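You operate a simulated robot arm through the tools that you are given. There is no shell and no other tool.

Carry out the task below with a simulated two-armed robot. There is one attempt and no reset: what you move stays moved.

JOB
Wipe up the spill on the top of the glazing bench with the green cloth and put it back.

The check looks at the end state, three seconds after you hand in, the way a careful person would. Anything else that was tipped, shoved, dropped, spilled or broken makes it a failure. Flat cloth is picked up by pressing the open fingertips on it (5 to 10 N) and closing them slowly along it; thin cloth reads only 2 to 8 mm in the jaws.

ROBOT AND FRAMES
Two 7-joint arms with two-finger parallel grippers on one trunk, on a base that drives. Base frame: it is fixed to the floor where the robot stands at the start and does not move with it; the origin is under the middle of the robot, x ahead of it, y to its left, z up; the surface under the hand at the start is at about z = 0.86. Lengths are in m, angles in degrees, forces in N, time in s.
The left shoulder is at the start at [0.05, 0.177, 1.129], the right one opposite. With the tool pointing down near the work surface each hand reaches from about 0.22 to 0.7 m from the robot's upright axis, wherever it stands, measured 20 degrees to its own side. Payload 3.43 kg a hand.
The tool frame of a hand sits at the grasp point between the pads (the TCP): z along the fingers, y along the line on which they close. The tips reach 0.034 m beyond it. Largest opening 0.128 m; finger width 0.024, thickness 0.012; the body of the gripper, 0.048 by 0.13 m, starts 0.096 m behind the TCP.
Orientation is told as [roll, pitch, yaw] about the base's x, y, z axes, in that order, counted from this pose: with the fingers straight down and closing along the base's y, the tool's x points along the base's -x, its y along +y and its z along -z.

CONTROLS
- The arms move only by the tool step_arm. It takes "left_steps", "right_steps" or both (then of equal length, played together; a hand with none holds still); each is a list that holds one entry, the list of rows, each a list of 6 numbers: the shift along the tool's x, y, z in units of 20 mm (1.0 is 20 mm), then the turn, a rotation vector about the tool's x, y, z in units of 4 degrees (1.0 is 4 degrees). In form: [[[x, y, z, wx, wy, wz], ...]]. A call has 1 to 20 rows; each row shifts and turns the commanded pose from where the row before left it, along the tool's axes as they then stand. "left_grip" and "right_grip" are, for a hand that has rows, the opening in per cent of the stroke, from 0 (shut) to 100 (fully open), set as the call begins (left out, the last holds). A call with a number of a shift or a turn outside -1 to 1 is refused whole. A row lasts 0.2 s, in which the tool goes at most 0.05 m and 8.6 degrees; a call with a longer step from one row to the next is refused whole, and so is a gripper value outside its range. A pose out of reach is approached as far as the arm can. The call stops where the force on the tool passes 40 N (or 10 N more than at its start, if that is more) or the arm is blocked; 0.2 s more then pass. The fingers move at their own pace (about 0.108 m/s each) and stop on an object; they squeeze with about 26 N. The grip force told is the motor's: it shows also when the fingers shut on nothing. Time passes only in rows, and 0.2 s behind the last, so rows that do not move let the fingers close. It gives the time, the measured TCP pose, the force on the tool (base axes), the opening and the grip force at its end, in the units of the frame above (readings bear some noise), with the torque about the TCP (base axes, N m) and any sound that the robot's microphone picked up.
- Cameras (640 x 400 px; columns grow to the right, rows downward): "scene" is now at [0.1485, -0.0362, 1.2973]; the picture's right is [-0.41, -0.91, 0.00], its down [-0.49, 0.22, -0.84] and it looks along [0.77, -0.35, -0.54] (base axes); focal length 258 px, centre (320, 200). "left" rides on the left gripper at [0.076, 0.011, -0.16] in its tool frame; the picture's right is [-0.15, 0.99, 0.00], its down [-0.88, -0.13, -0.46] and it looks along [-0.45, -0.07, 0.89] (tool axes); focal length 234 px, centre (320, 200). "right" rides on the right gripper at [0.076, -0.011, -0.16] in its tool frame; the picture's right is [0.15, 0.99, 0.00], its down [-0.88, 0.13, -0.46] and it looks along [-0.45, 0.07, 0.89] (tool axes); focal length 234 px, centre (320, 200). There is no depth. A picture from a camera that has moved, and an enlarged one, comes with that camera's place and axes in the base frame and with its lens.
- snapshot(camera): a new picture of that camera. The clock stands still meanwhile.
- move_column(by): slides the trunk up (or, below 0, down) by that many m; the arms and the scene camera ride with it, the base frame stays. It gives what a move gives, with no picture.
- roll_base(legs): drives the robot by 1 to 6 legs, each [ahead, turn to the left] in m and degrees, along the robot's own axes; the way and the turn of a leg run together, so that a leg with both is an arc; at most 1.5 m and 180 degrees a leg. The arms and the cameras ride along, it lands a little off, and it stops where it bumps. It gives what a move gives.
- pan_tilt(pan, tilt): turns the head with the scene camera to pan (to the left, within 80 degrees either way) and tilt (down, from -29 to 69), counted from straight ahead of the robot. It gives what a move gives.
- close_up(camera, box): a new picture of the part [left, top, right, bottom] of that camera's present view, enlarged. The clock stands still meanwhile.
- hand_in(): hands the job in; it is judged then, once.

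Nothing tells you exact positions but the pictures and the camera data. Unless the task says otherwise, let go and move clear before handing in.

The tools are called after "Request:" by a JSON object that holds its "name" and its "arguments". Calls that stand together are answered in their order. step_arm: Moves the arms, as the interface text tells. Its arguments: {"type":"object","properties":{"left_steps":{"type":"array","items":{"type":"array","items":{"type":"array","items":{"type":"number"}}}},"left_grip":{"type":"number"},"right_steps":{"type":"array","items":{"type":"array","items":{"type":"array","items":{"type":"number"}}}},"right_grip":{"type":"number"}},"required":[]} The other tools are called the same way: move_column (by) slides the trunk up or down; roll_base (legs) drives the base; pan_tilt (pan, tilt) turns the head that bears the scene camera; snapshot (camera) takes a picture; close_up (camera, box) takes an enlarged picture of a part of a camera's view; hand_in () hands the job in.

At the start:

```text
time_s: 0.0
left_position: [0.4327, -0.0829, 1.0789]
left_tcp_rot: [0.1, 0.1, 0.1]
left_wrist_force: [-0.6, -0.5, -1.0]
left_ft_torque: [0.0, -0.04, 0.0]
left_finger_gap: 0.1282
left_grasp_force: 0.1
right_position: [0.3441, -0.3735, 1.0703]
right_tcp_rot: [0.0, 0.1, -0.1]
right_wrist_force: [0.1, -0.4, -0.1]
right_ft_torque: [-0.01, -0.01, 0.02]
right_finger_gap: 0.1278
right_grasp_force: 0.1
trunk travel left (down, up): [-0.3, 0.101]
robot x, y, heading: [-0.0001, 0.0013, 0.0]
head pan, tilt: [-24.5, 32.4]
```

scene: 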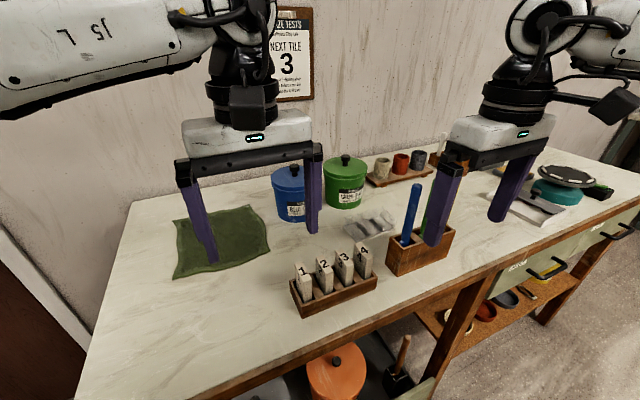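
right: 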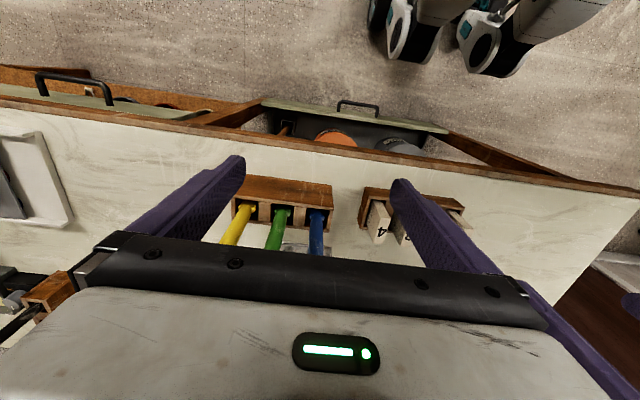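
left: 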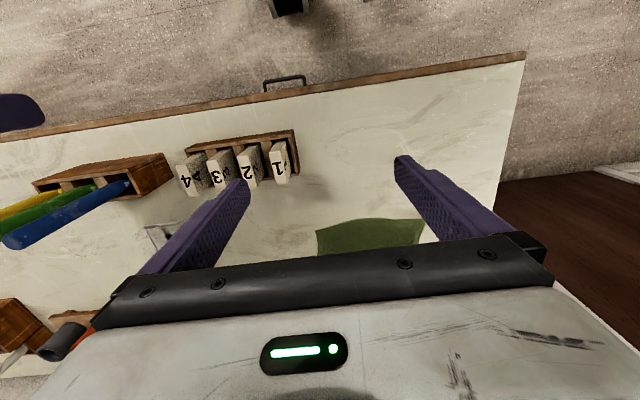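

I see a bench with a green cloth at the left, tile and brush holders, jars, and a shiny patch near the middle that may be the spill. I'll look closer before moving.

Request:
{"name": "close_up", "arguments": {"camera": "scene", "box": [260, 140, 480, 320]}}

Request:
{"name": "close_up", "arguments": {"camera": "scene", "box": [100, 180, 330, 320]}}

Request:
{"name": "close_up", "arguments": {"camera": "scene", "box": [420, 120, 640, 260]}}

```text
2.22 times, centred on (370, 230) of scene
camera zoom: at [0.1485, -0.0362, 1.2973], right [-0.41, -0.91, 0.0], down [-0.49, 0.22, -0.84], along [0.77, -0.35, -0.54], focal length 573 px, centre (209, 133)
```

zoom: 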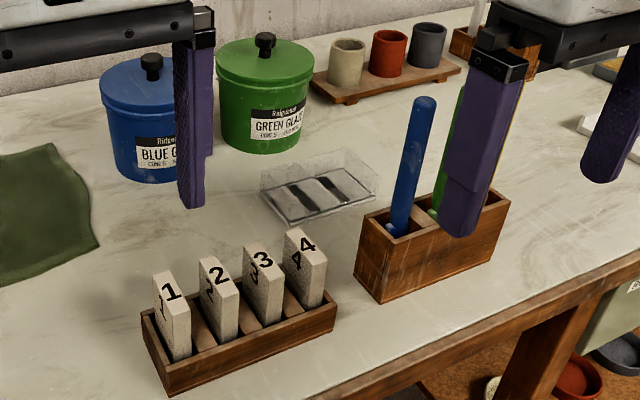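

```text
2.78 times, centred on (215, 250) of scene
camera zoom: at [0.1485, -0.0362, 1.2973], right [-0.41, -0.91, 0.0], down [-0.49, 0.22, -0.84], along [0.77, -0.35, -0.54], focal length 718 px, centre (612, 61)
```

zoom: 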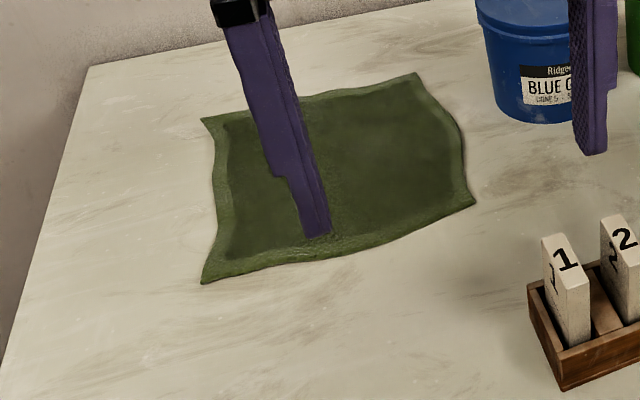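

```text
2.86 times, centred on (530, 190) of scene
camera zoom: at [0.1485, -0.0362, 1.2973], right [-0.41, -0.91, 0.0], down [-0.49, 0.22, -0.84], along [0.77, -0.35, -0.54], focal length 737 px, centre (-280, 229)
```

zoom: 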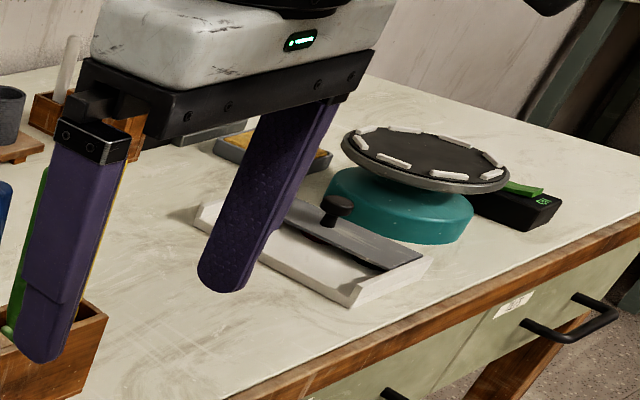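

The clear thing is a glass/acrylic box, not the spill. I'll look with the head in several directions to find the spill.

Request:
{"name": "pan_tilt", "arguments": {"pan": 0, "tilt": 45}}

Request:
{"name": "snapshot", "arguments": {"camera": "scene"}}

Request:
{"name": "pan_tilt", "arguments": {"pan": -55, "tilt": 30}}

Request:
{"name": "snapshot", "arguments": {"camera": "scene"}}

```text
time_s: 0.9
left_position: [0.4334, -0.0827, 1.0787]
left_tcp_rot: [0.0, 0.1, 0.2]
left_wrist_force: [0.9, -0.5, 0.2]
left_ft_torque: [0.05, 0.0, -0.03]
left_finger_gap: 0.1279
left_grasp_force: 0.0
right_position: [0.3451, -0.3746, 1.0704]
right_tcp_rot: [0.0, 0.0, -0.1]
right_wrist_force: [-0.3, 0.1, 0.0]
right_ft_torque: [-0.02, 0.02, -0.01]
right_finger_gap: 0.1282
right_grasp_force: 0.1
trunk travel left (down, up): [-0.3, 0.101]
robot x, y, heading: [0.0002, 0.0029, -0.0]
head pan, tilt: [0.0, 45.0]
```

```text
taken
camera scene: at [0.1485, 0.0008, 1.2785], right [0.0, -1.0, 0.0], down [-0.71, 0.0, -0.71], along [0.71, 0.0, -0.71], focal length 258 px, centre (320, 200)
```

scene: 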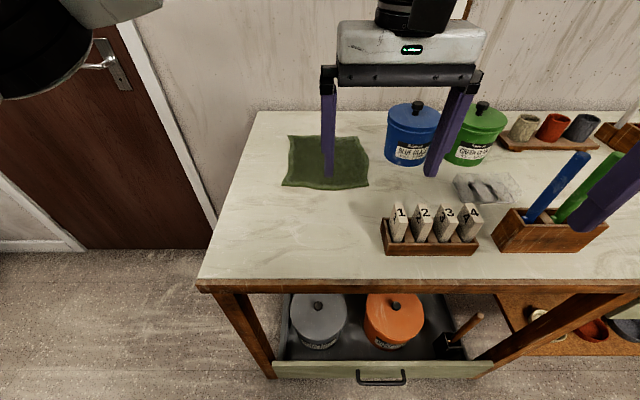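

```text
time_s: 2.1
left_position: [0.4329, -0.0814, 1.0796]
left_tcp_rot: [0.0, 0.0, 0.2]
left_wrist_force: [-0.4, 0.6, 1.1]
left_ft_torque: [0.0, 0.0, -0.03]
left_finger_gap: 0.128
left_grasp_force: 0.1
right_position: [0.3453, -0.3741, 1.0691]
right_tcp_rot: [0.0, 0.1, -0.1]
right_wrist_force: [-0.1, 1.1, -0.2]
right_ft_torque: [0.02, -0.01, 0.01]
right_finger_gap: 0.1282
right_grasp_force: 0.1
trunk travel left (down, up): [-0.3, 0.101]
robot x, y, heading: [-0.001, -0.0017, -0.2]
head pan, tilt: [-55.0, 30.0]
```

```text
taken
camera scene: at [0.1191, -0.0731, 1.3011], right [-0.82, -0.57, 0.0], down [-0.29, 0.41, -0.87], along [0.5, -0.71, -0.5], focal length 258 px, centre (320, 200)
```

scene: 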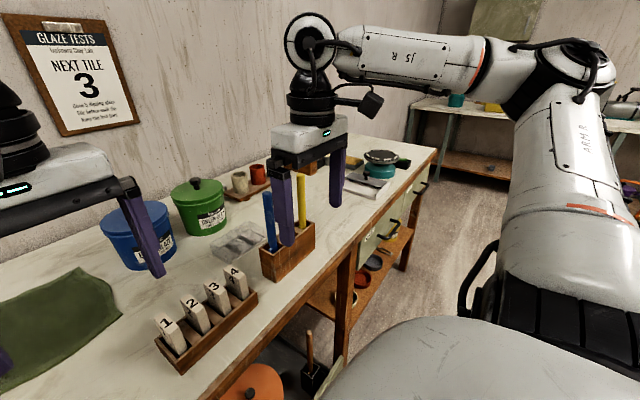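

No spill visible yet on the free areas. I'll zoom on the clear thing and on the right-hand part of the bench.

Request:
{"name": "close_up", "arguments": {"camera": "scene", "box": [180, 180, 300, 280]}}

Request:
{"name": "close_up", "arguments": {"camera": "scene", "box": [280, 130, 440, 240]}}

Request:
{"name": "close_up", "arguments": {"camera": "right", "box": [0, 100, 200, 320]}}

Request:
{"name": "close_up", "arguments": {"camera": "left", "box": [0, 180, 240, 360]}}

```text
4.00 times, centred on (240, 230) of scene
camera zoom: at [0.1191, -0.0731, 1.3011], right [-0.82, -0.57, 0.0], down [-0.29, 0.41, -0.87], along [0.5, -0.71, -0.5], focal length 1032 px, centre (640, 80)
```

zoom: 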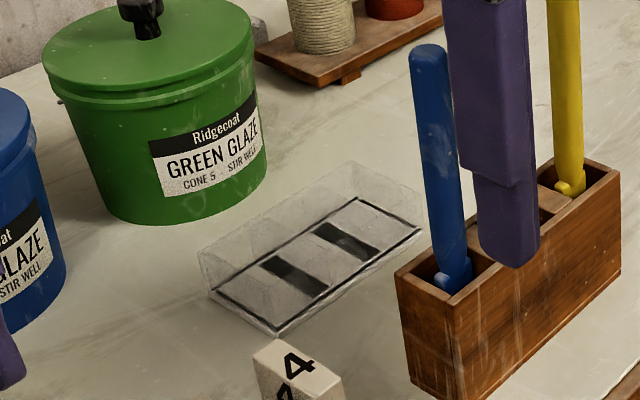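

```text
3.64 times, centred on (360, 185) of scene
camera zoom: at [0.1191, -0.0731, 1.3011], right [-0.82, -0.57, 0.0], down [-0.29, 0.41, -0.87], along [0.5, -0.71, -0.5], focal length 938 px, centre (174, 254)
```

zoom: 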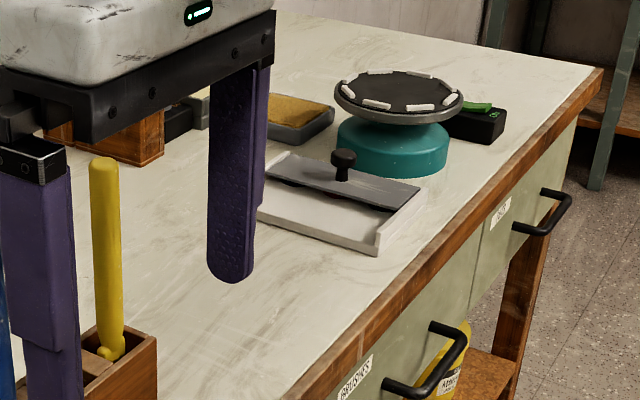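

```text
1.82 times, centred on (100, 210) of right
camera zoom: at [0.2691, -0.385, 1.2291], right [-0.14, 0.99, 0.0], down [0.88, 0.13, 0.46], along [0.45, 0.07, -0.89], focal length 426 px, centre (720, 182)
```

zoom: 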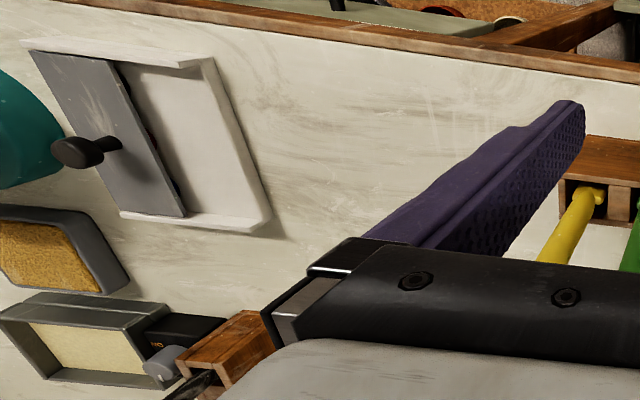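

```text
2.22 times, centred on (120, 270) of left
camera zoom: at [0.3579, -0.0723, 1.2379], right [0.14, 0.99, 0.0], down [0.88, -0.13, 0.46], along [0.45, -0.07, -0.89], focal length 520 px, centre (764, 44)
```

zoom: 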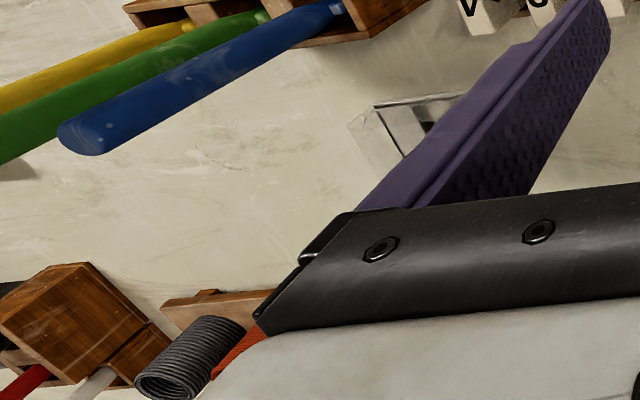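

Still no clear spill. I'll look around the room and at the other bench, then inspect this bench top from more angles.

Request:
{"name": "pan_tilt", "arguments": {"pan": -80, "tilt": 15}}

Request:
{"name": "snapshot", "arguments": {"camera": "scene"}}

Request:
{"name": "pan_tilt", "arguments": {"pan": 60, "tilt": 20}}

Request:
{"name": "snapshot", "arguments": {"camera": "scene"}}

Request:
{"name": "pan_tilt", "arguments": {"pan": -25, "tilt": 10}}

Request:
{"name": "snapshot", "arguments": {"camera": "scene"}}

```text
time_s: 3.0
left_position: [0.4331, -0.0826, 1.0792]
left_tcp_rot: [0.0, 0.1, 0.2]
left_wrist_force: [0.1, -0.3, 0.0]
left_ft_torque: [0.01, 0.0, 0.05]
left_finger_gap: 0.1281
left_grasp_force: 0.1
right_position: [0.345, -0.3731, 1.0698]
right_tcp_rot: [0.0, 0.1, 0.0]
right_wrist_force: [0.1, 0.4, -0.4]
right_ft_torque: [0.02, 0.01, 0.03]
right_finger_gap: 0.1278
right_grasp_force: 0.0
trunk travel left (down, up): [-0.3, 0.101]
robot x, y, heading: [-0.0012, -0.0009, 0.2]
head pan, tilt: [-80.0, 15.0]
```

```text
taken
camera scene: at [0.0835, -0.0911, 1.3253], right [-0.98, -0.17, 0.0], down [-0.05, 0.26, -0.97], along [0.17, -0.95, -0.26], focal length 258 px, centre (320, 200)
```

scene: 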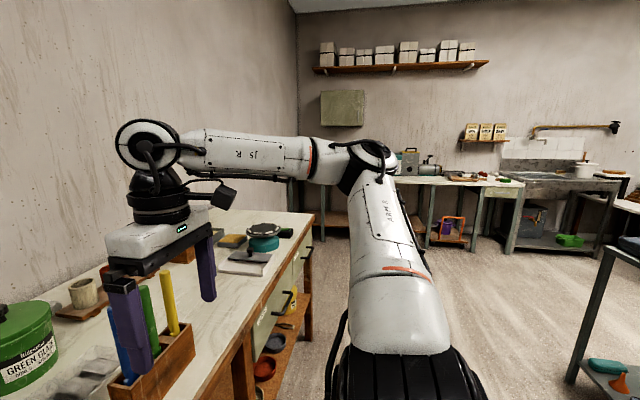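

```text
time_s: 5.2
left_position: [0.433, -0.0816, 1.0782]
left_tcp_rot: [-0.1, 0.0, 0.2]
left_wrist_force: [0.4, 0.0, -0.9]
left_ft_torque: [0.01, -0.01, -0.01]
left_finger_gap: 0.1279
left_grasp_force: 0.0
right_position: [0.3455, -0.3729, 1.0709]
right_tcp_rot: [0.0, -0.1, -0.1]
right_wrist_force: [0.5, 0.0, -0.5]
right_ft_torque: [-0.01, 0.02, 0.02]
right_finger_gap: 0.128
right_grasp_force: 0.0
trunk travel left (down, up): [-0.3, 0.101]
robot x, y, heading: [-0.0037, -0.0035, 0.0]
head pan, tilt: [60.0, 20.0]
```

```text
taken
camera scene: at [0.1138, 0.0815, 1.3172], right [0.87, -0.5, 0.0], down [-0.17, -0.3, -0.94], along [0.47, 0.81, -0.34], focal length 258 px, centre (320, 200)
```

scene: 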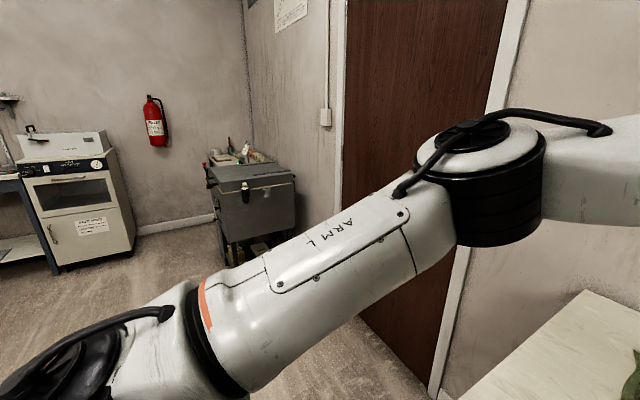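

```text
time_s: 6.8
left_position: [0.4332, -0.0825, 1.0792]
left_tcp_rot: [0.0, 0.0, 0.2]
left_wrist_force: [-1.0, -0.7, -0.6]
left_ft_torque: [-0.01, -0.01, 0.02]
left_finger_gap: 0.1282
left_grasp_force: 0.1
right_position: [0.3453, -0.3734, 1.0688]
right_tcp_rot: [0.0, 0.0, 0.0]
right_wrist_force: [-0.7, -0.3, 0.4]
right_ft_torque: [0.01, 0.04, -0.02]
right_finger_gap: 0.1282
right_grasp_force: 0.1
trunk travel left (down, up): [-0.3, 0.101]
robot x, y, heading: [-0.0019, 0.0005, 0.2]
head pan, tilt: [-25.0, 10.0]
```

```text
taken
camera scene: at [0.1515, -0.0383, 1.3334], right [-0.42, -0.91, 0.0], down [-0.16, 0.07, -0.98], along [0.89, -0.42, -0.17], focal length 258 px, centre (320, 200)
```

scene: 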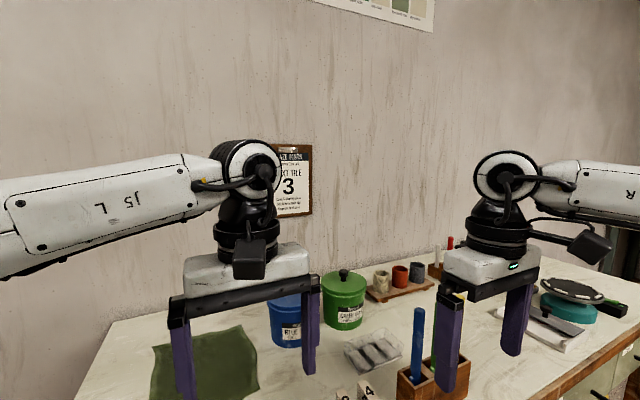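

The rest of the room shows other furniture; the bench in front (glaze jars, tiles) is the glazing bench. I'll raise the trunk and look at the parts hidden so far.

Request:
{"name": "move_column", "arguments": {"by": 0.1}}

Request:
{"name": "pan_tilt", "arguments": {"pan": -35, "tilt": 35}}

Request:
{"name": "snapshot", "arguments": {"camera": "scene"}}

Request:
{"name": "snapshot", "arguments": {"camera": "right"}}

Request:
{"name": "snapshot", "arguments": {"camera": "left"}}

```text
time_s: 8.2
left_position: [0.4332, -0.0829, 1.1782]
left_tcp_rot: [0.0, 0.0, 0.2]
left_wrist_force: [0.7, -0.2, -0.3]
left_ft_torque: [0.02, 0.02, 0.02]
left_finger_gap: 0.1282
left_grasp_force: 0.0
right_position: [0.345, -0.3735, 1.169]
right_tcp_rot: [-0.1, 0.0, -0.1]
right_wrist_force: [-0.6, -0.4, -0.1]
right_ft_torque: [-0.02, 0.02, 0.0]
right_finger_gap: 0.1279
right_grasp_force: 0.0
trunk travel left (down, up): [-0.4, 0.001]
robot x, y, heading: [0.0012, -0.0015, 0.0]
head pan, tilt: [-25.0, 10.0]
```

```text
time_s: 9.1
left_position: [0.4319, -0.0827, 1.1797]
left_tcp_rot: [0.0, 0.0, 0.2]
left_wrist_force: [0.3, -0.1, 0.2]
left_ft_torque: [0.01, -0.01, 0.0]
left_finger_gap: 0.1281
left_grasp_force: 0.0
right_position: [0.3447, -0.3748, 1.169]
right_tcp_rot: [0.0, 0.1, -0.1]
right_wrist_force: [1.0, -0.3, 0.1]
right_ft_torque: [0.02, 0.01, 0.0]
right_finger_gap: 0.1282
right_grasp_force: 0.0
trunk travel left (down, up): [-0.4, 0.001]
robot x, y, heading: [0.0034, -0.0003, -0.1]
head pan, tilt: [-35.0, 35.0]
```

```text
taken
camera scene: at [0.1393, -0.0496, 1.3934], right [-0.57, -0.82, 0.0], down [-0.47, 0.33, -0.82], along [0.67, -0.47, -0.57], focal length 258 px, centre (320, 200)
```

scene: 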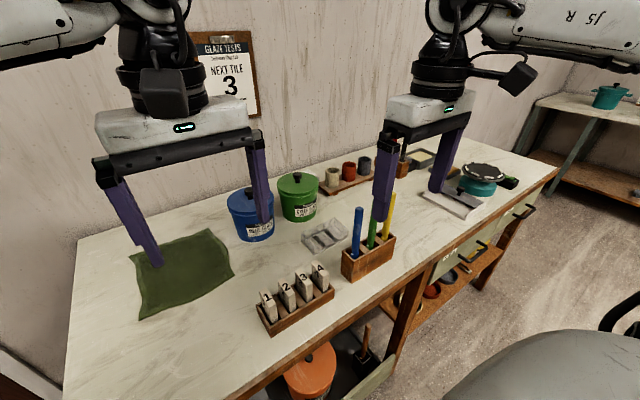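

```text
taken
camera right: at [0.269, -0.385, 1.3291], right [-0.14, 0.99, 0.0], down [0.88, 0.13, 0.46], along [0.45, 0.07, -0.89], focal length 234 px, centre (320, 200)
```

right: 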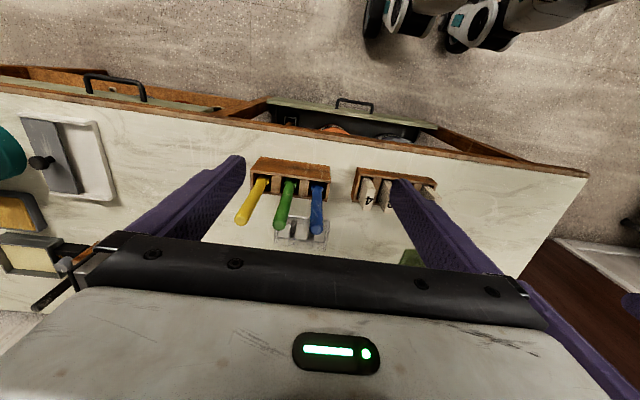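

```text
taken
camera left: at [0.3579, -0.0722, 1.3379], right [0.14, 0.99, 0.0], down [0.88, -0.13, 0.46], along [0.45, -0.07, -0.89], focal length 234 px, centre (320, 200)
```

left: 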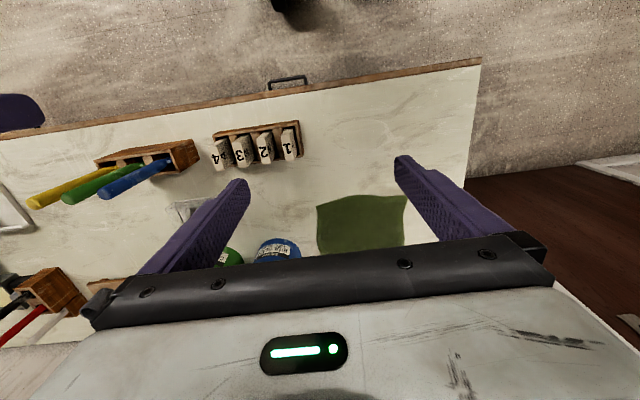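

Nothing obvious; I'll enlarge each section of the bench from this higher view.

Request:
{"name": "close_up", "arguments": {"camera": "scene", "box": [60, 220, 260, 400]}}

Request:
{"name": "close_up", "arguments": {"camera": "scene", "box": [220, 160, 420, 290]}}

Request:
{"name": "close_up", "arguments": {"camera": "scene", "box": [330, 130, 560, 280]}}

Request:
{"name": "close_up", "arguments": {"camera": "left", "box": [240, 60, 500, 260]}}

Request:
{"name": "close_up", "arguments": {"camera": "left", "box": [0, 100, 240, 330]}}

Request:
{"name": "close_up", "arguments": {"camera": "right", "box": [0, 60, 260, 320]}}

```text
2.22 times, centred on (160, 310) of scene
camera zoom: at [0.1393, -0.0496, 1.3934], right [-0.57, -0.82, 0.0], down [-0.47, 0.33, -0.82], along [0.67, -0.47, -0.57], focal length 573 px, centre (676, -44)
```

zoom: 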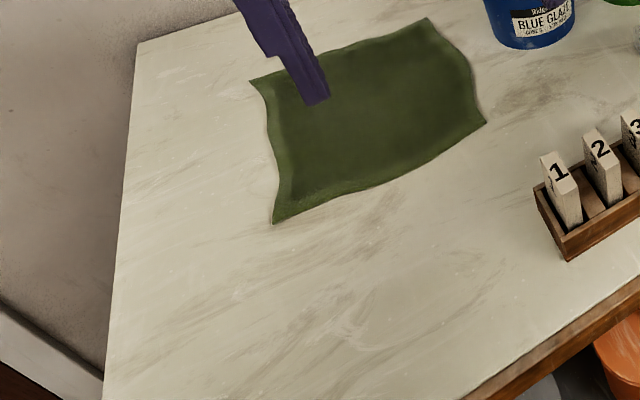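

```text
3.08 times, centred on (320, 225) of scene
camera zoom: at [0.1393, -0.0496, 1.3934], right [-0.57, -0.82, 0.0], down [-0.47, 0.33, -0.82], along [0.67, -0.47, -0.57], focal length 794 px, centre (320, 123)
```

zoom: 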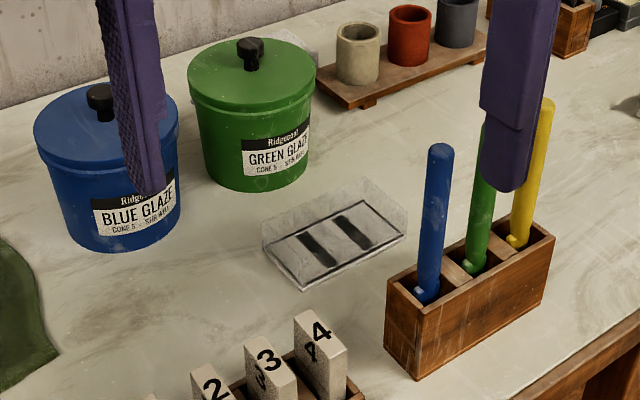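

```text
2.67 times, centred on (445, 205) of scene
camera zoom: at [0.1393, -0.0496, 1.3934], right [-0.57, -0.82, 0.0], down [-0.47, 0.33, -0.82], along [0.67, -0.47, -0.57], focal length 688 px, centre (-13, 187)
```

zoom: 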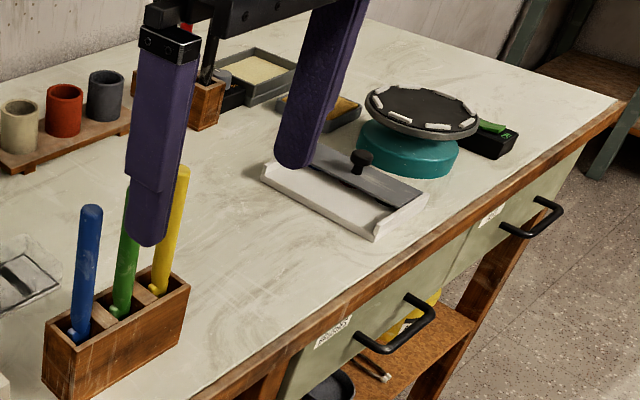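

```text
2.00 times, centred on (370, 160) of left
camera zoom: at [0.3579, -0.0722, 1.3379], right [0.14, 0.99, 0.0], down [0.88, -0.13, 0.46], along [0.45, -0.07, -0.89], focal length 468 px, centre (220, 280)
```

zoom: 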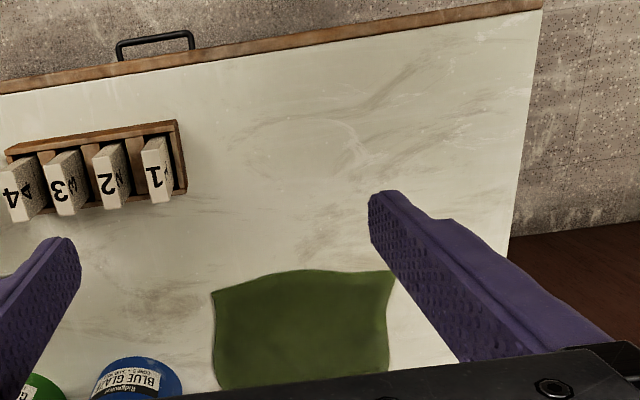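

```text
1.74 times, centred on (120, 215) of left
camera zoom: at [0.3579, -0.0722, 1.3379], right [0.14, 0.99, 0.0], down [0.88, -0.13, 0.46], along [0.45, -0.07, -0.89], focal length 407 px, centre (668, 174)
```

zoom: 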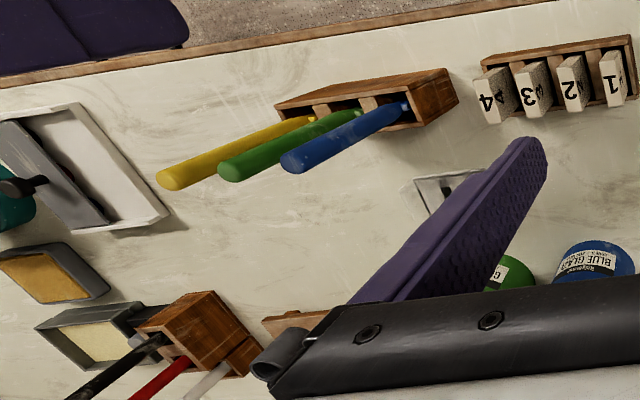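

```text
1.54 times, centred on (130, 190) of right
camera zoom: at [0.269, -0.385, 1.3291], right [-0.14, 0.99, 0.0], down [0.88, 0.13, 0.46], along [0.45, 0.07, -0.89], focal length 360 px, centre (612, 215)
```

zoom: 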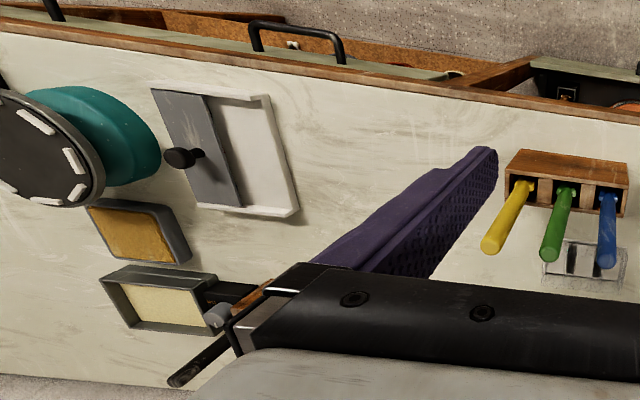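

There is a faint pale arc on the bench front-left, in front of the cloth, which could be the rim of a clear puddle. I'll zoom there.

Request:
{"name": "close_up", "arguments": {"camera": "left", "box": [320, 80, 460, 180]}}

Request:
{"name": "close_up", "arguments": {"camera": "scene", "box": [120, 310, 240, 400]}}

Request:
{"name": "pan_tilt", "arguments": {"pan": 0, "tilt": 55}}

Request:
{"name": "snapshot", "arguments": {"camera": "scene"}}

Request:
{"name": "close_up", "arguments": {"camera": "scene", "box": [200, 120, 400, 260]}}

```text
4.00 times, centred on (390, 130) of left
camera zoom: at [0.3579, -0.0722, 1.3379], right [0.14, 0.99, 0.0], down [0.88, -0.13, 0.46], along [0.45, -0.07, -0.89], focal length 937 px, centre (40, 480)
```

zoom: 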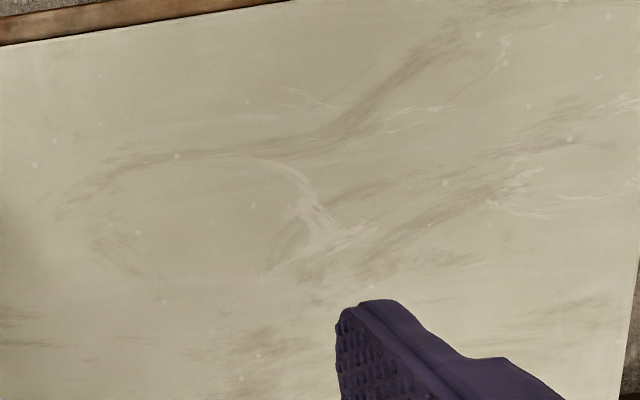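

```text
4.44 times, centred on (180, 355) of scene
camera zoom: at [0.1393, -0.0496, 1.3934], right [-0.57, -0.82, 0.0], down [-0.47, 0.33, -0.82], along [0.67, -0.47, -0.57], focal length 1147 px, centre (942, -489)
```

zoom: 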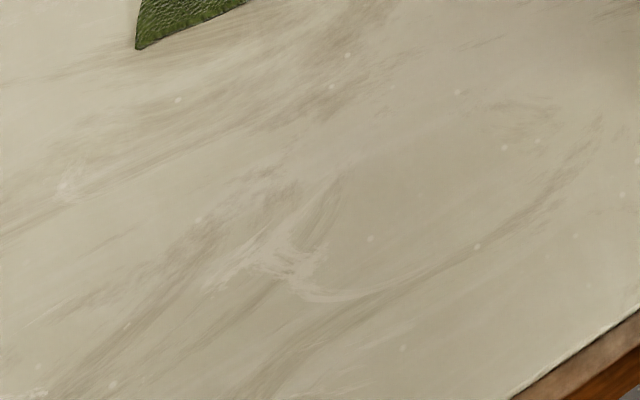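

```text
time_s: 10.1
left_position: [0.4325, -0.0828, 1.1791]
left_tcp_rot: [-0.1, 0.0, 0.2]
left_wrist_force: [-0.8, -0.5, 0.6]
left_ft_torque: [0.01, 0.0, 0.05]
left_finger_gap: 0.1278
left_grasp_force: 0.0
right_position: [0.3448, -0.3747, 1.1697]
right_tcp_rot: [0.0, 0.0, 0.0]
right_wrist_force: [0.0, -0.4, 0.3]
right_ft_torque: [-0.01, 0.02, 0.01]
right_finger_gap: 0.128
right_grasp_force: 0.1
trunk travel left (down, up): [-0.4, 0.001]
robot x, y, heading: [-0.0007, -0.0031, -0.1]
head pan, tilt: [0.0, 55.0]
```

```text
taken
camera scene: at [0.1393, 0.0008, 1.3651], right [0.0, -1.0, 0.0], down [-0.82, 0.0, -0.57], along [0.57, 0.0, -0.82], focal length 258 px, centre (320, 200)
```

scene: 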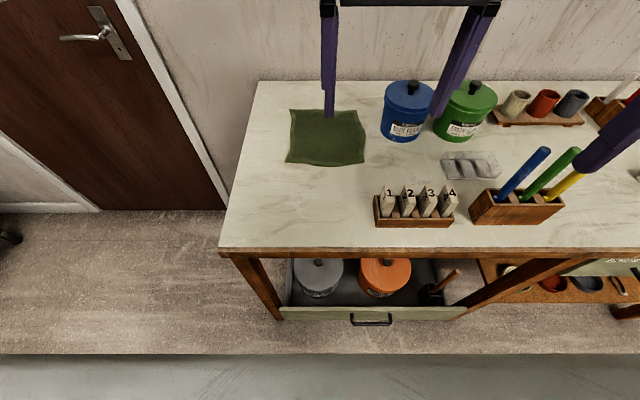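

```text
2.86 times, centred on (300, 190) of scene
camera zoom: at [0.1393, 0.0008, 1.3651], right [0.0, -1.0, 0.0], down [-0.82, 0.0, -0.57], along [0.57, 0.0, -0.82], focal length 737 px, centre (377, 229)
```

zoom: 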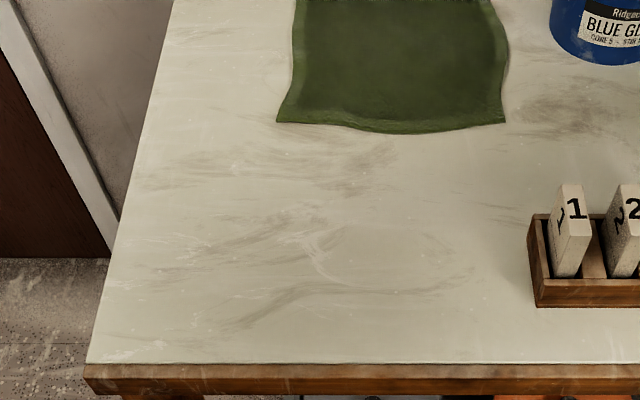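

The pale arc looks like part of the marble pattern. Something whitish sits behind the green jar; I'll look there and to the far right.

Request:
{"name": "pan_tilt", "arguments": {"pan": -20, "tilt": 30}}

Request:
{"name": "snapshot", "arguments": {"camera": "scene"}}

Request:
{"name": "close_up", "arguments": {"camera": "scene", "box": [220, 140, 420, 265]}}

Request:
{"name": "close_up", "arguments": {"camera": "scene", "box": [340, 120, 480, 210]}}

```text
time_s: 11.0
left_position: [0.4332, -0.0825, 1.1787]
left_tcp_rot: [0.0, 0.0, 0.2]
left_wrist_force: [0.2, -0.3, -0.8]
left_ft_torque: [0.0, -0.03, 0.0]
left_finger_gap: 0.1281
left_grasp_force: 0.0
right_position: [0.3437, -0.3738, 1.1687]
right_tcp_rot: [0.0, 0.0, -0.2]
right_wrist_force: [-0.1, 1.0, 0.0]
right_ft_torque: [0.01, -0.01, -0.01]
right_finger_gap: 0.128
right_grasp_force: 0.0
trunk travel left (down, up): [-0.4, 0.001]
robot x, y, heading: [0.0, -0.0005, -0.2]
head pan, tilt: [-20.0, 30.0]
```

```text
taken
camera scene: at [0.1522, -0.03, 1.401], right [-0.34, -0.94, 0.0], down [-0.47, 0.17, -0.87], along [0.81, -0.3, -0.5], focal length 258 px, centre (320, 200)
```

scene: 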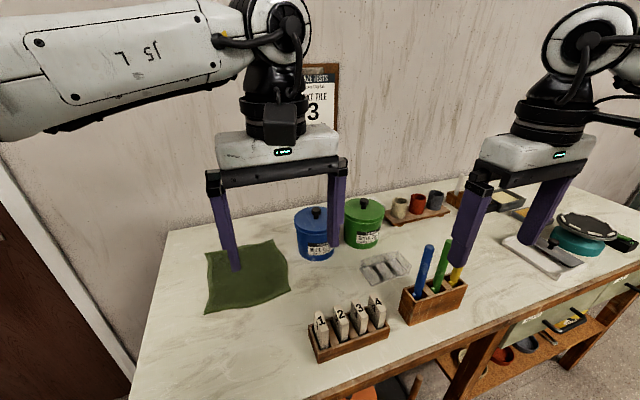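

```text
3.20 times, centred on (320, 202) of scene
camera zoom: at [0.1522, -0.03, 1.401], right [-0.34, -0.94, 0.0], down [-0.47, 0.17, -0.87], along [0.81, -0.3, -0.5], focal length 826 px, centre (320, 192)
```

zoom: 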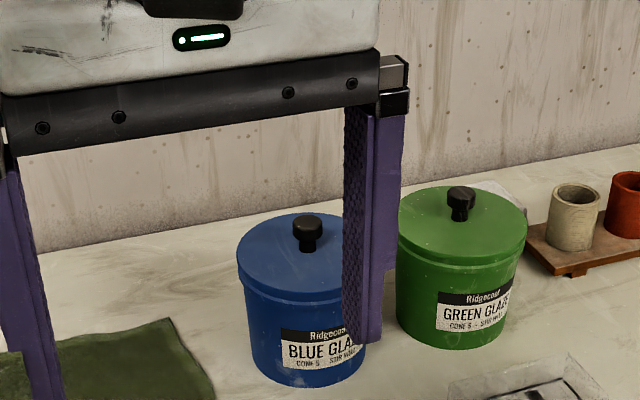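

```text
4.44 times, centred on (410, 165) of scene
camera zoom: at [0.1522, -0.03, 1.401], right [-0.34, -0.94, 0.0], down [-0.47, 0.17, -0.87], along [0.81, -0.3, -0.5], focal length 1147 px, centre (-80, 356)
```

zoom: 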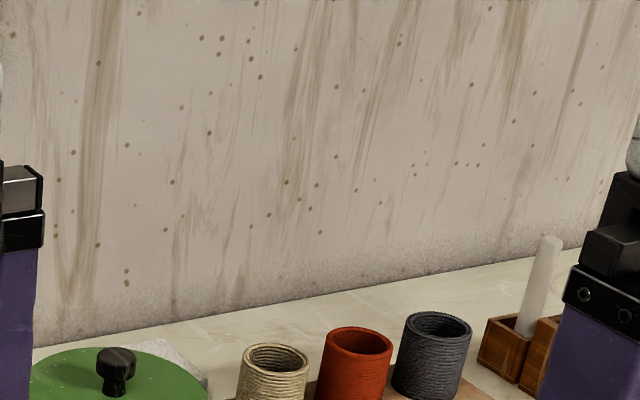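

Jars sit around (0.75, -0.25) and (0.76, -0.40), with something pale behind the green one. I'll move the right hand forward, high above everything, and look down with its camera.

Request:
{"name": "step_arm", "arguments": {"right_steps": [[[-1, 0, 0, 0, 0, 0], [-1, 0, 0, 0, 0, 0], [-1, 0, 0, 0, 0, 0], [-1, 0, 0, 0, 0, 0], [-1, 0, 0, 0, 0, 0], [-1, 0, 0, 0, 0, 0], [-1, 0, 0, 0, 0, 0], [-1, 0, 0, 0, 0, 0], [-1, 0, 0, 0, 0, 0], [-1, 0, 0, 0, 0, 0], [-1, 0, 0, 0, 0, 0], [-1, 0, 0, 0, 0, 0], [-1, 0, 0, 0, 0, 0]]]}}

Request:
{"name": "snapshot", "arguments": {"camera": "right"}}

Request:
{"name": "snapshot", "arguments": {"camera": "scene"}}

```text
time_s: 13.8
left_position: [0.4327, -0.0823, 1.1792]
left_tcp_rot: [0.0, -0.1, 0.2]
left_wrist_force: [-0.2, 0.3, -0.5]
left_ft_torque: [0.0, -0.01, 0.02]
left_finger_gap: 0.128
left_grasp_force: 0.0
right_position: [0.5919, -0.3772, 1.1675]
right_tcp_rot: [0.0, -0.1, -0.2]
right_wrist_force: [-1.8, -0.4, -0.7]
right_ft_torque: [-0.01, -0.01, 0.01]
right_finger_gap: 0.1281
right_grasp_force: 0.0
right hand out of reach, approached as far as the arm can: row 13
trunk travel left (down, up): [-0.4, 0.001]
robot x, y, heading: [0.0003, -0.0008, 0.1]
head pan, tilt: [-20.0, 30.0]
```

```text
taken
camera right: at [0.5148, -0.3888, 1.3263], right [-0.14, 0.99, 0.0], down [0.88, 0.13, 0.46], along [0.45, 0.07, -0.89], focal length 234 px, centre (320, 200)
```

right: 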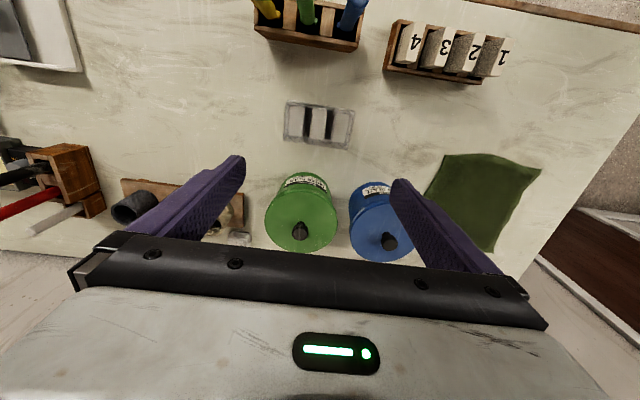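

```text
taken
camera scene: at [0.1518, -0.0302, 1.4012], right [-0.34, -0.94, 0.0], down [-0.47, 0.17, -0.87], along [0.81, -0.3, -0.5], focal length 258 px, centre (320, 200)
```

scene: 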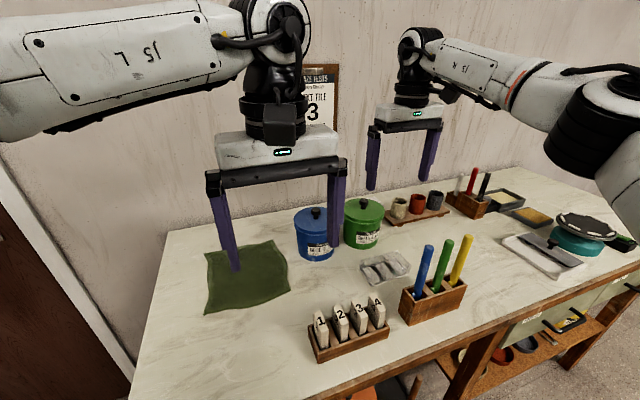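

Request:
{"name": "close_up", "arguments": {"camera": "right", "box": [90, 60, 340, 260]}}

Request:
{"name": "close_up", "arguments": {"camera": "scene", "box": [380, 150, 640, 330]}}

Request:
{"name": "close_up", "arguments": {"camera": "right", "box": [0, 0, 280, 200]}}

Request:
{"name": "close_up", "arguments": {"camera": "right", "box": [330, 0, 640, 220]}}

```text
2.00 times, centred on (215, 160) of right
camera zoom: at [0.5148, -0.3888, 1.3263], right [-0.14, 0.99, 0.0], down [0.88, 0.13, 0.46], along [0.45, 0.07, -0.89], focal length 468 px, centre (530, 280)
```

zoom: 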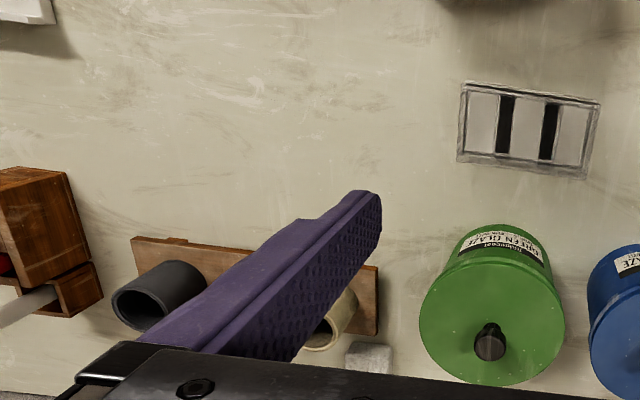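

```text
2.22 times, centred on (510, 240) of scene
camera zoom: at [0.1518, -0.0302, 1.4012], right [-0.34, -0.94, 0.0], down [-0.47, 0.17, -0.87], along [0.81, -0.3, -0.5], focal length 573 px, centre (-102, 111)
```

zoom: 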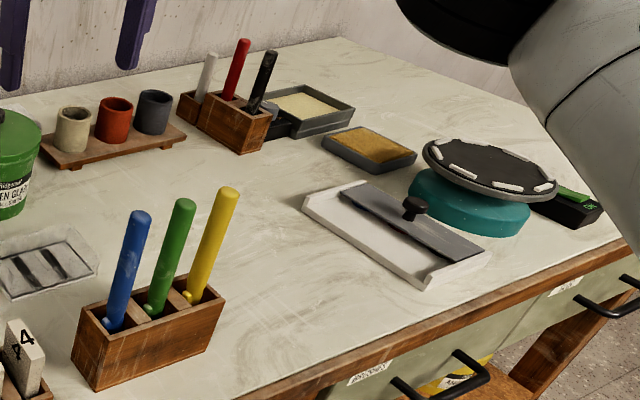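

```text
2.00 times, centred on (140, 100) of right
camera zoom: at [0.5148, -0.3888, 1.3263], right [-0.14, 0.99, 0.0], down [0.88, 0.13, 0.46], along [0.45, 0.07, -0.89], focal length 468 px, centre (680, 400)
```

zoom: 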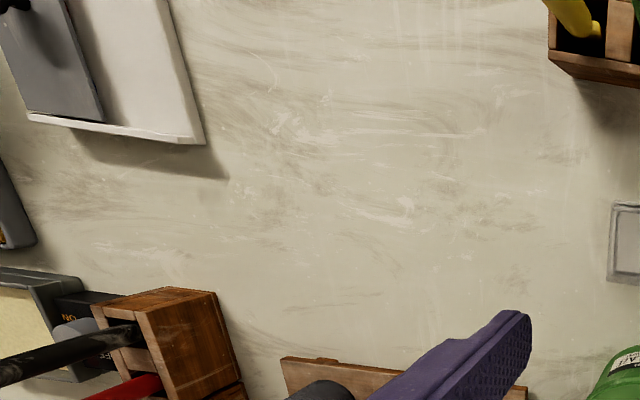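

```text
1.82 times, centred on (485, 110) of right
camera zoom: at [0.5148, -0.3888, 1.3263], right [-0.14, 0.99, 0.0], down [0.88, 0.13, 0.46], along [0.45, 0.07, -0.89], focal length 426 px, centre (20, 364)
```

zoom: 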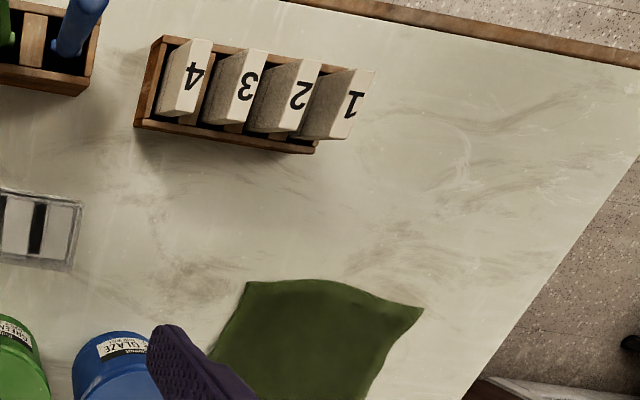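

The thing behind the jar is only a small grey block. The smooth patch with the pale rim near (0.46, 0.0), in front of the cloth, is the best candidate for a clear puddle; I'll inspect it from closer with the left hand camera.

Request:
{"name": "step_arm", "arguments": {"left_steps": [[[0, 1, 0, 0, 0, 0], [0, 1, 0, 0, 0, 0], [0, 1, 0, 0, 0, 0], [0, 1, 0, 0, 0, 0], [0, 1, 0, 0, 0, 0], [0, 0, 1, 0, 0, 0], [0, 0, 1, 0, 0, 0], [0, 0, 1, 0, 0, 0], [0, 0, 1, 0, 0, 0], [0, 0, 1, 0, 0, 0], [0, 0, 1, 0, 0, 0]]]}}

Request:
{"name": "snapshot", "arguments": {"camera": "left"}}

Request:
{"name": "close_up", "arguments": {"camera": "left", "box": [180, 60, 420, 210]}}

Request:
{"name": "pan_tilt", "arguments": {"pan": 0, "tilt": 50}}

Request:
{"name": "snapshot", "arguments": {"camera": "scene"}}

Request:
{"name": "close_up", "arguments": {"camera": "scene", "box": [200, 150, 400, 275]}}

```text
time_s: 16.2
left_position: [0.4345, 0.0162, 1.059]
left_tcp_rot: [0.0, 0.0, 0.2]
left_wrist_force: [-0.4, -0.3, -0.6]
left_ft_torque: [0.03, 0.0, 0.03]
left_finger_gap: 0.1281
left_grasp_force: 0.0
right_position: [0.5928, -0.3757, 1.1674]
right_tcp_rot: [0.0, -0.2, -0.1]
right_wrist_force: [-0.4, 0.6, -0.1]
right_ft_torque: [-0.01, -0.01, -0.02]
right_finger_gap: 0.1278
right_grasp_force: 0.1
trunk travel left (down, up): [-0.4, 0.001]
robot x, y, heading: [-0.0006, -0.0015, 0.0]
head pan, tilt: [-20.0, 30.0]
```

```text
taken
camera left: at [0.3585, 0.0261, 1.2183], right [0.14, 0.99, 0.0], down [0.88, -0.13, 0.46], along [0.45, -0.07, -0.89], focal length 234 px, centre (320, 200)
```

left: 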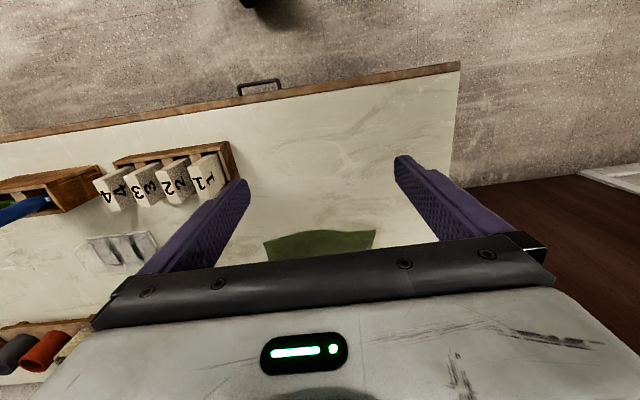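

```text
2.67 times, centred on (300, 135) of left
camera zoom: at [0.3585, 0.0261, 1.2183], right [0.14, 0.99, 0.0], down [0.88, -0.13, 0.46], along [0.45, -0.07, -0.89], focal length 624 px, centre (373, 373)
```

zoom: 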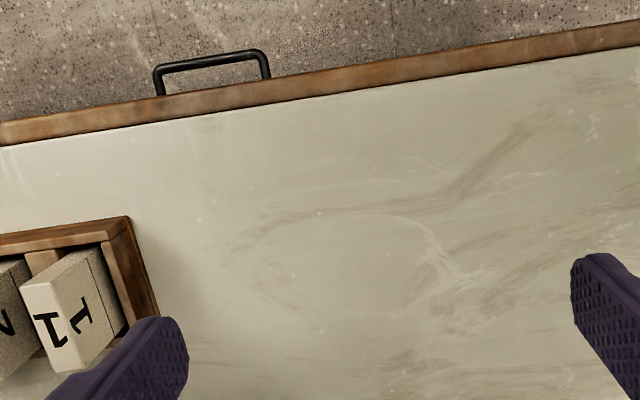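

```text
time_s: 17.0
left_position: [0.4331, 0.0163, 1.0597]
left_tcp_rot: [0.0, 0.0, 0.1]
left_wrist_force: [-0.3, 0.2, 0.5]
left_ft_torque: [0.01, 0.0, 0.0]
left_finger_gap: 0.128
left_grasp_force: 0.1
right_position: [0.5915, -0.3762, 1.1674]
right_tcp_rot: [0.0, -0.2, -0.1]
right_wrist_force: [-0.5, 0.6, -0.8]
right_ft_torque: [-0.02, 0.01, -0.03]
right_finger_gap: 0.1281
right_grasp_force: 0.0
trunk travel left (down, up): [-0.4, 0.001]
robot x, y, heading: [-0.0012, 0.0011, 0.0]
head pan, tilt: [0.0, 50.0]
```

```text
taken
camera scene: at [0.1442, 0.0008, 1.3716], right [0.0, -1.0, 0.0], down [-0.77, 0.0, -0.64], along [0.64, 0.0, -0.77], focal length 258 px, centre (320, 200)
```

scene: 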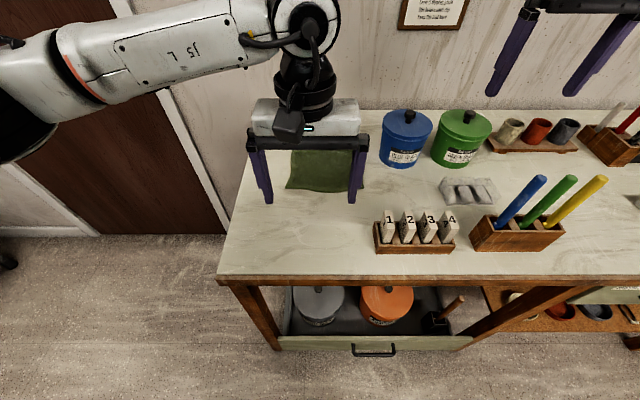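

```text
3.20 times, centred on (300, 212) of scene
camera zoom: at [0.1442, 0.0008, 1.3716], right [0.0, -1.0, 0.0], down [-0.77, 0.0, -0.64], along [0.64, 0.0, -0.77], focal length 826 px, centre (384, 160)
```

zoom: 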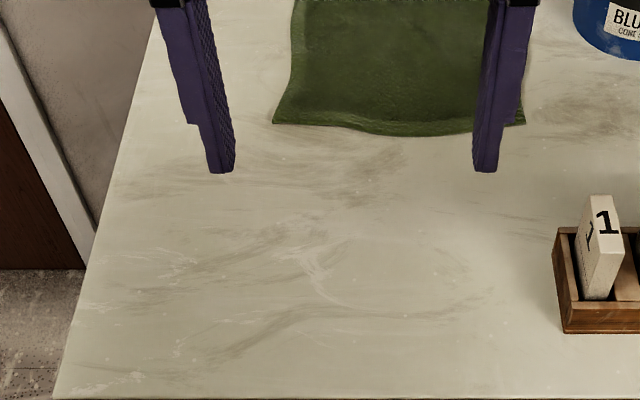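

That arc doesn't change with the view angle, so it may just be marble veining. I'll check the other surfaces in the room for a spill and for which bench is the "glazing bench".

Request:
{"name": "pan_tilt", "arguments": {"pan": -80, "tilt": 12}}

Request:
{"name": "snapshot", "arguments": {"camera": "scene"}}

Request:
{"name": "close_up", "arguments": {"camera": "scene", "box": [380, 120, 640, 290]}}

Request:
{"name": "pan_tilt", "arguments": {"pan": 80, "tilt": 12}}

Request:
{"name": "snapshot", "arguments": {"camera": "scene"}}

Request:
{"name": "pan_tilt", "arguments": {"pan": -10, "tilt": 10}}

Request:
{"name": "snapshot", "arguments": {"camera": "scene"}}

```text
time_s: 18.5
left_position: [0.4336, 0.0166, 1.0612]
left_tcp_rot: [0.0, 0.0, 0.2]
left_wrist_force: [0.7, -0.2, 0.8]
left_ft_torque: [-0.02, 0.01, -0.01]
left_finger_gap: 0.1279
left_grasp_force: 0.2
right_position: [0.591, -0.3756, 1.1691]
right_tcp_rot: [-0.1, -0.2, -0.1]
right_wrist_force: [0.0, -0.8, 0.0]
right_ft_torque: [-0.02, 0.0, 0.01]
right_finger_gap: 0.1281
right_grasp_force: 0.1
trunk travel left (down, up): [-0.4, 0.001]
robot x, y, heading: [0.0011, 0.0019, 0.1]
head pan, tilt: [-80.0, 12.0]
```

```text
taken
camera scene: at [0.0834, -0.0909, 1.4302], right [-0.98, -0.17, 0.0], down [-0.04, 0.2, -0.98], along [0.17, -0.96, -0.21], focal length 258 px, centre (320, 200)
```

scene: 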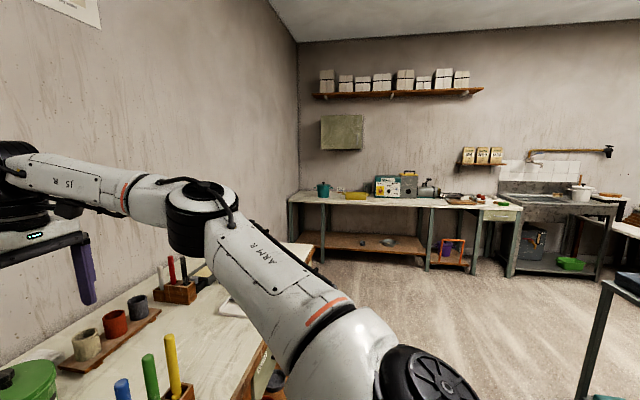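

```text
2.35 times, centred on (510, 205) of scene
camera zoom: at [0.0834, -0.0909, 1.4302], right [-0.98, -0.17, 0.0], down [-0.04, 0.2, -0.98], along [0.17, -0.96, -0.21], focal length 607 px, centre (-127, 188)
```

zoom: 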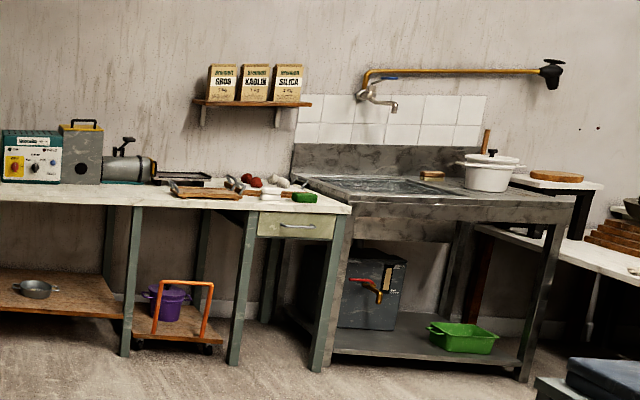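

```text
time_s: 21.0
left_position: [0.4331, 0.0164, 1.0603]
left_tcp_rot: [0.0, -0.1, 0.2]
left_wrist_force: [0.7, 0.2, 0.3]
left_ft_torque: [-0.02, 0.0, 0.0]
left_finger_gap: 0.1279
left_grasp_force: 0.0
right_position: [0.5918, -0.376, 1.1661]
right_tcp_rot: [0.0, -0.1, -0.1]
right_wrist_force: [-0.3, -0.1, 1.1]
right_ft_torque: [0.01, 0.03, 0.02]
right_finger_gap: 0.1281
right_grasp_force: 0.0
trunk travel left (down, up): [-0.4, 0.001]
robot x, y, heading: [0.0023, -0.0, -0.1]
head pan, tilt: [80.0, 12.0]
```

```text
taken
camera scene: at [0.0834, 0.0927, 1.4302], right [0.98, -0.17, 0.0], down [-0.04, -0.2, -0.98], along [0.17, 0.96, -0.21], focal length 258 px, centre (320, 200)
```

scene: 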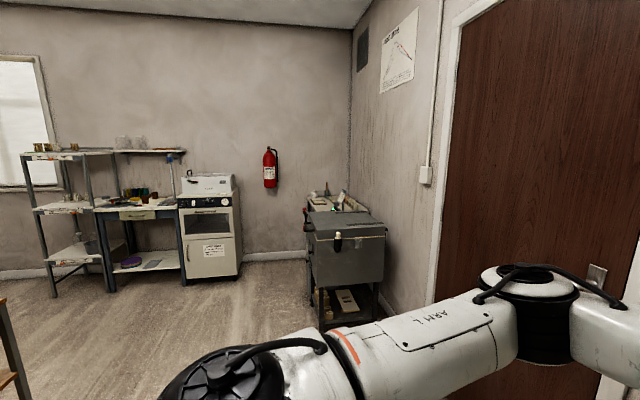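

```text
time_s: 22.6
left_position: [0.4339, 0.0159, 1.0605]
left_tcp_rot: [0.0, 0.0, 0.2]
left_wrist_force: [0.0, 0.4, 0.3]
left_ft_torque: [0.0, 0.0, -0.02]
left_finger_gap: 0.1279
left_grasp_force: 0.1
right_position: [0.5918, -0.3759, 1.168]
right_tcp_rot: [0.0, -0.2, -0.2]
right_wrist_force: [0.0, -0.4, 0.2]
right_ft_torque: [0.01, -0.01, -0.02]
right_finger_gap: 0.1282
right_grasp_force: 0.0
trunk travel left (down, up): [-0.4, 0.001]
robot x, y, heading: [-0.0032, -0.0006, 0.1]
head pan, tilt: [-10.0, 10.0]
```

```text
taken
camera scene: at [0.1588, -0.0152, 1.4334], right [-0.17, -0.98, 0.0], down [-0.17, 0.03, -0.98], along [0.97, -0.17, -0.17], focal length 258 px, centre (320, 200)
```

scene: 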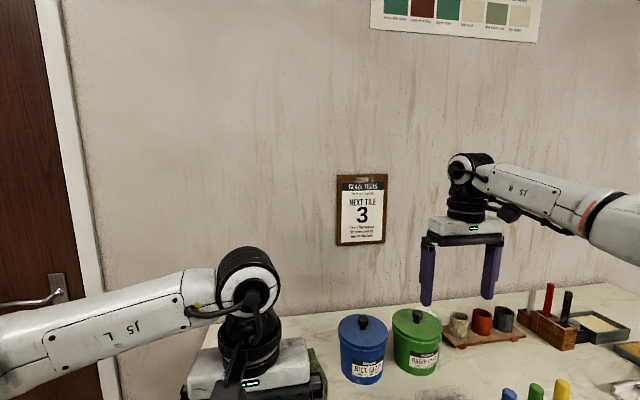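

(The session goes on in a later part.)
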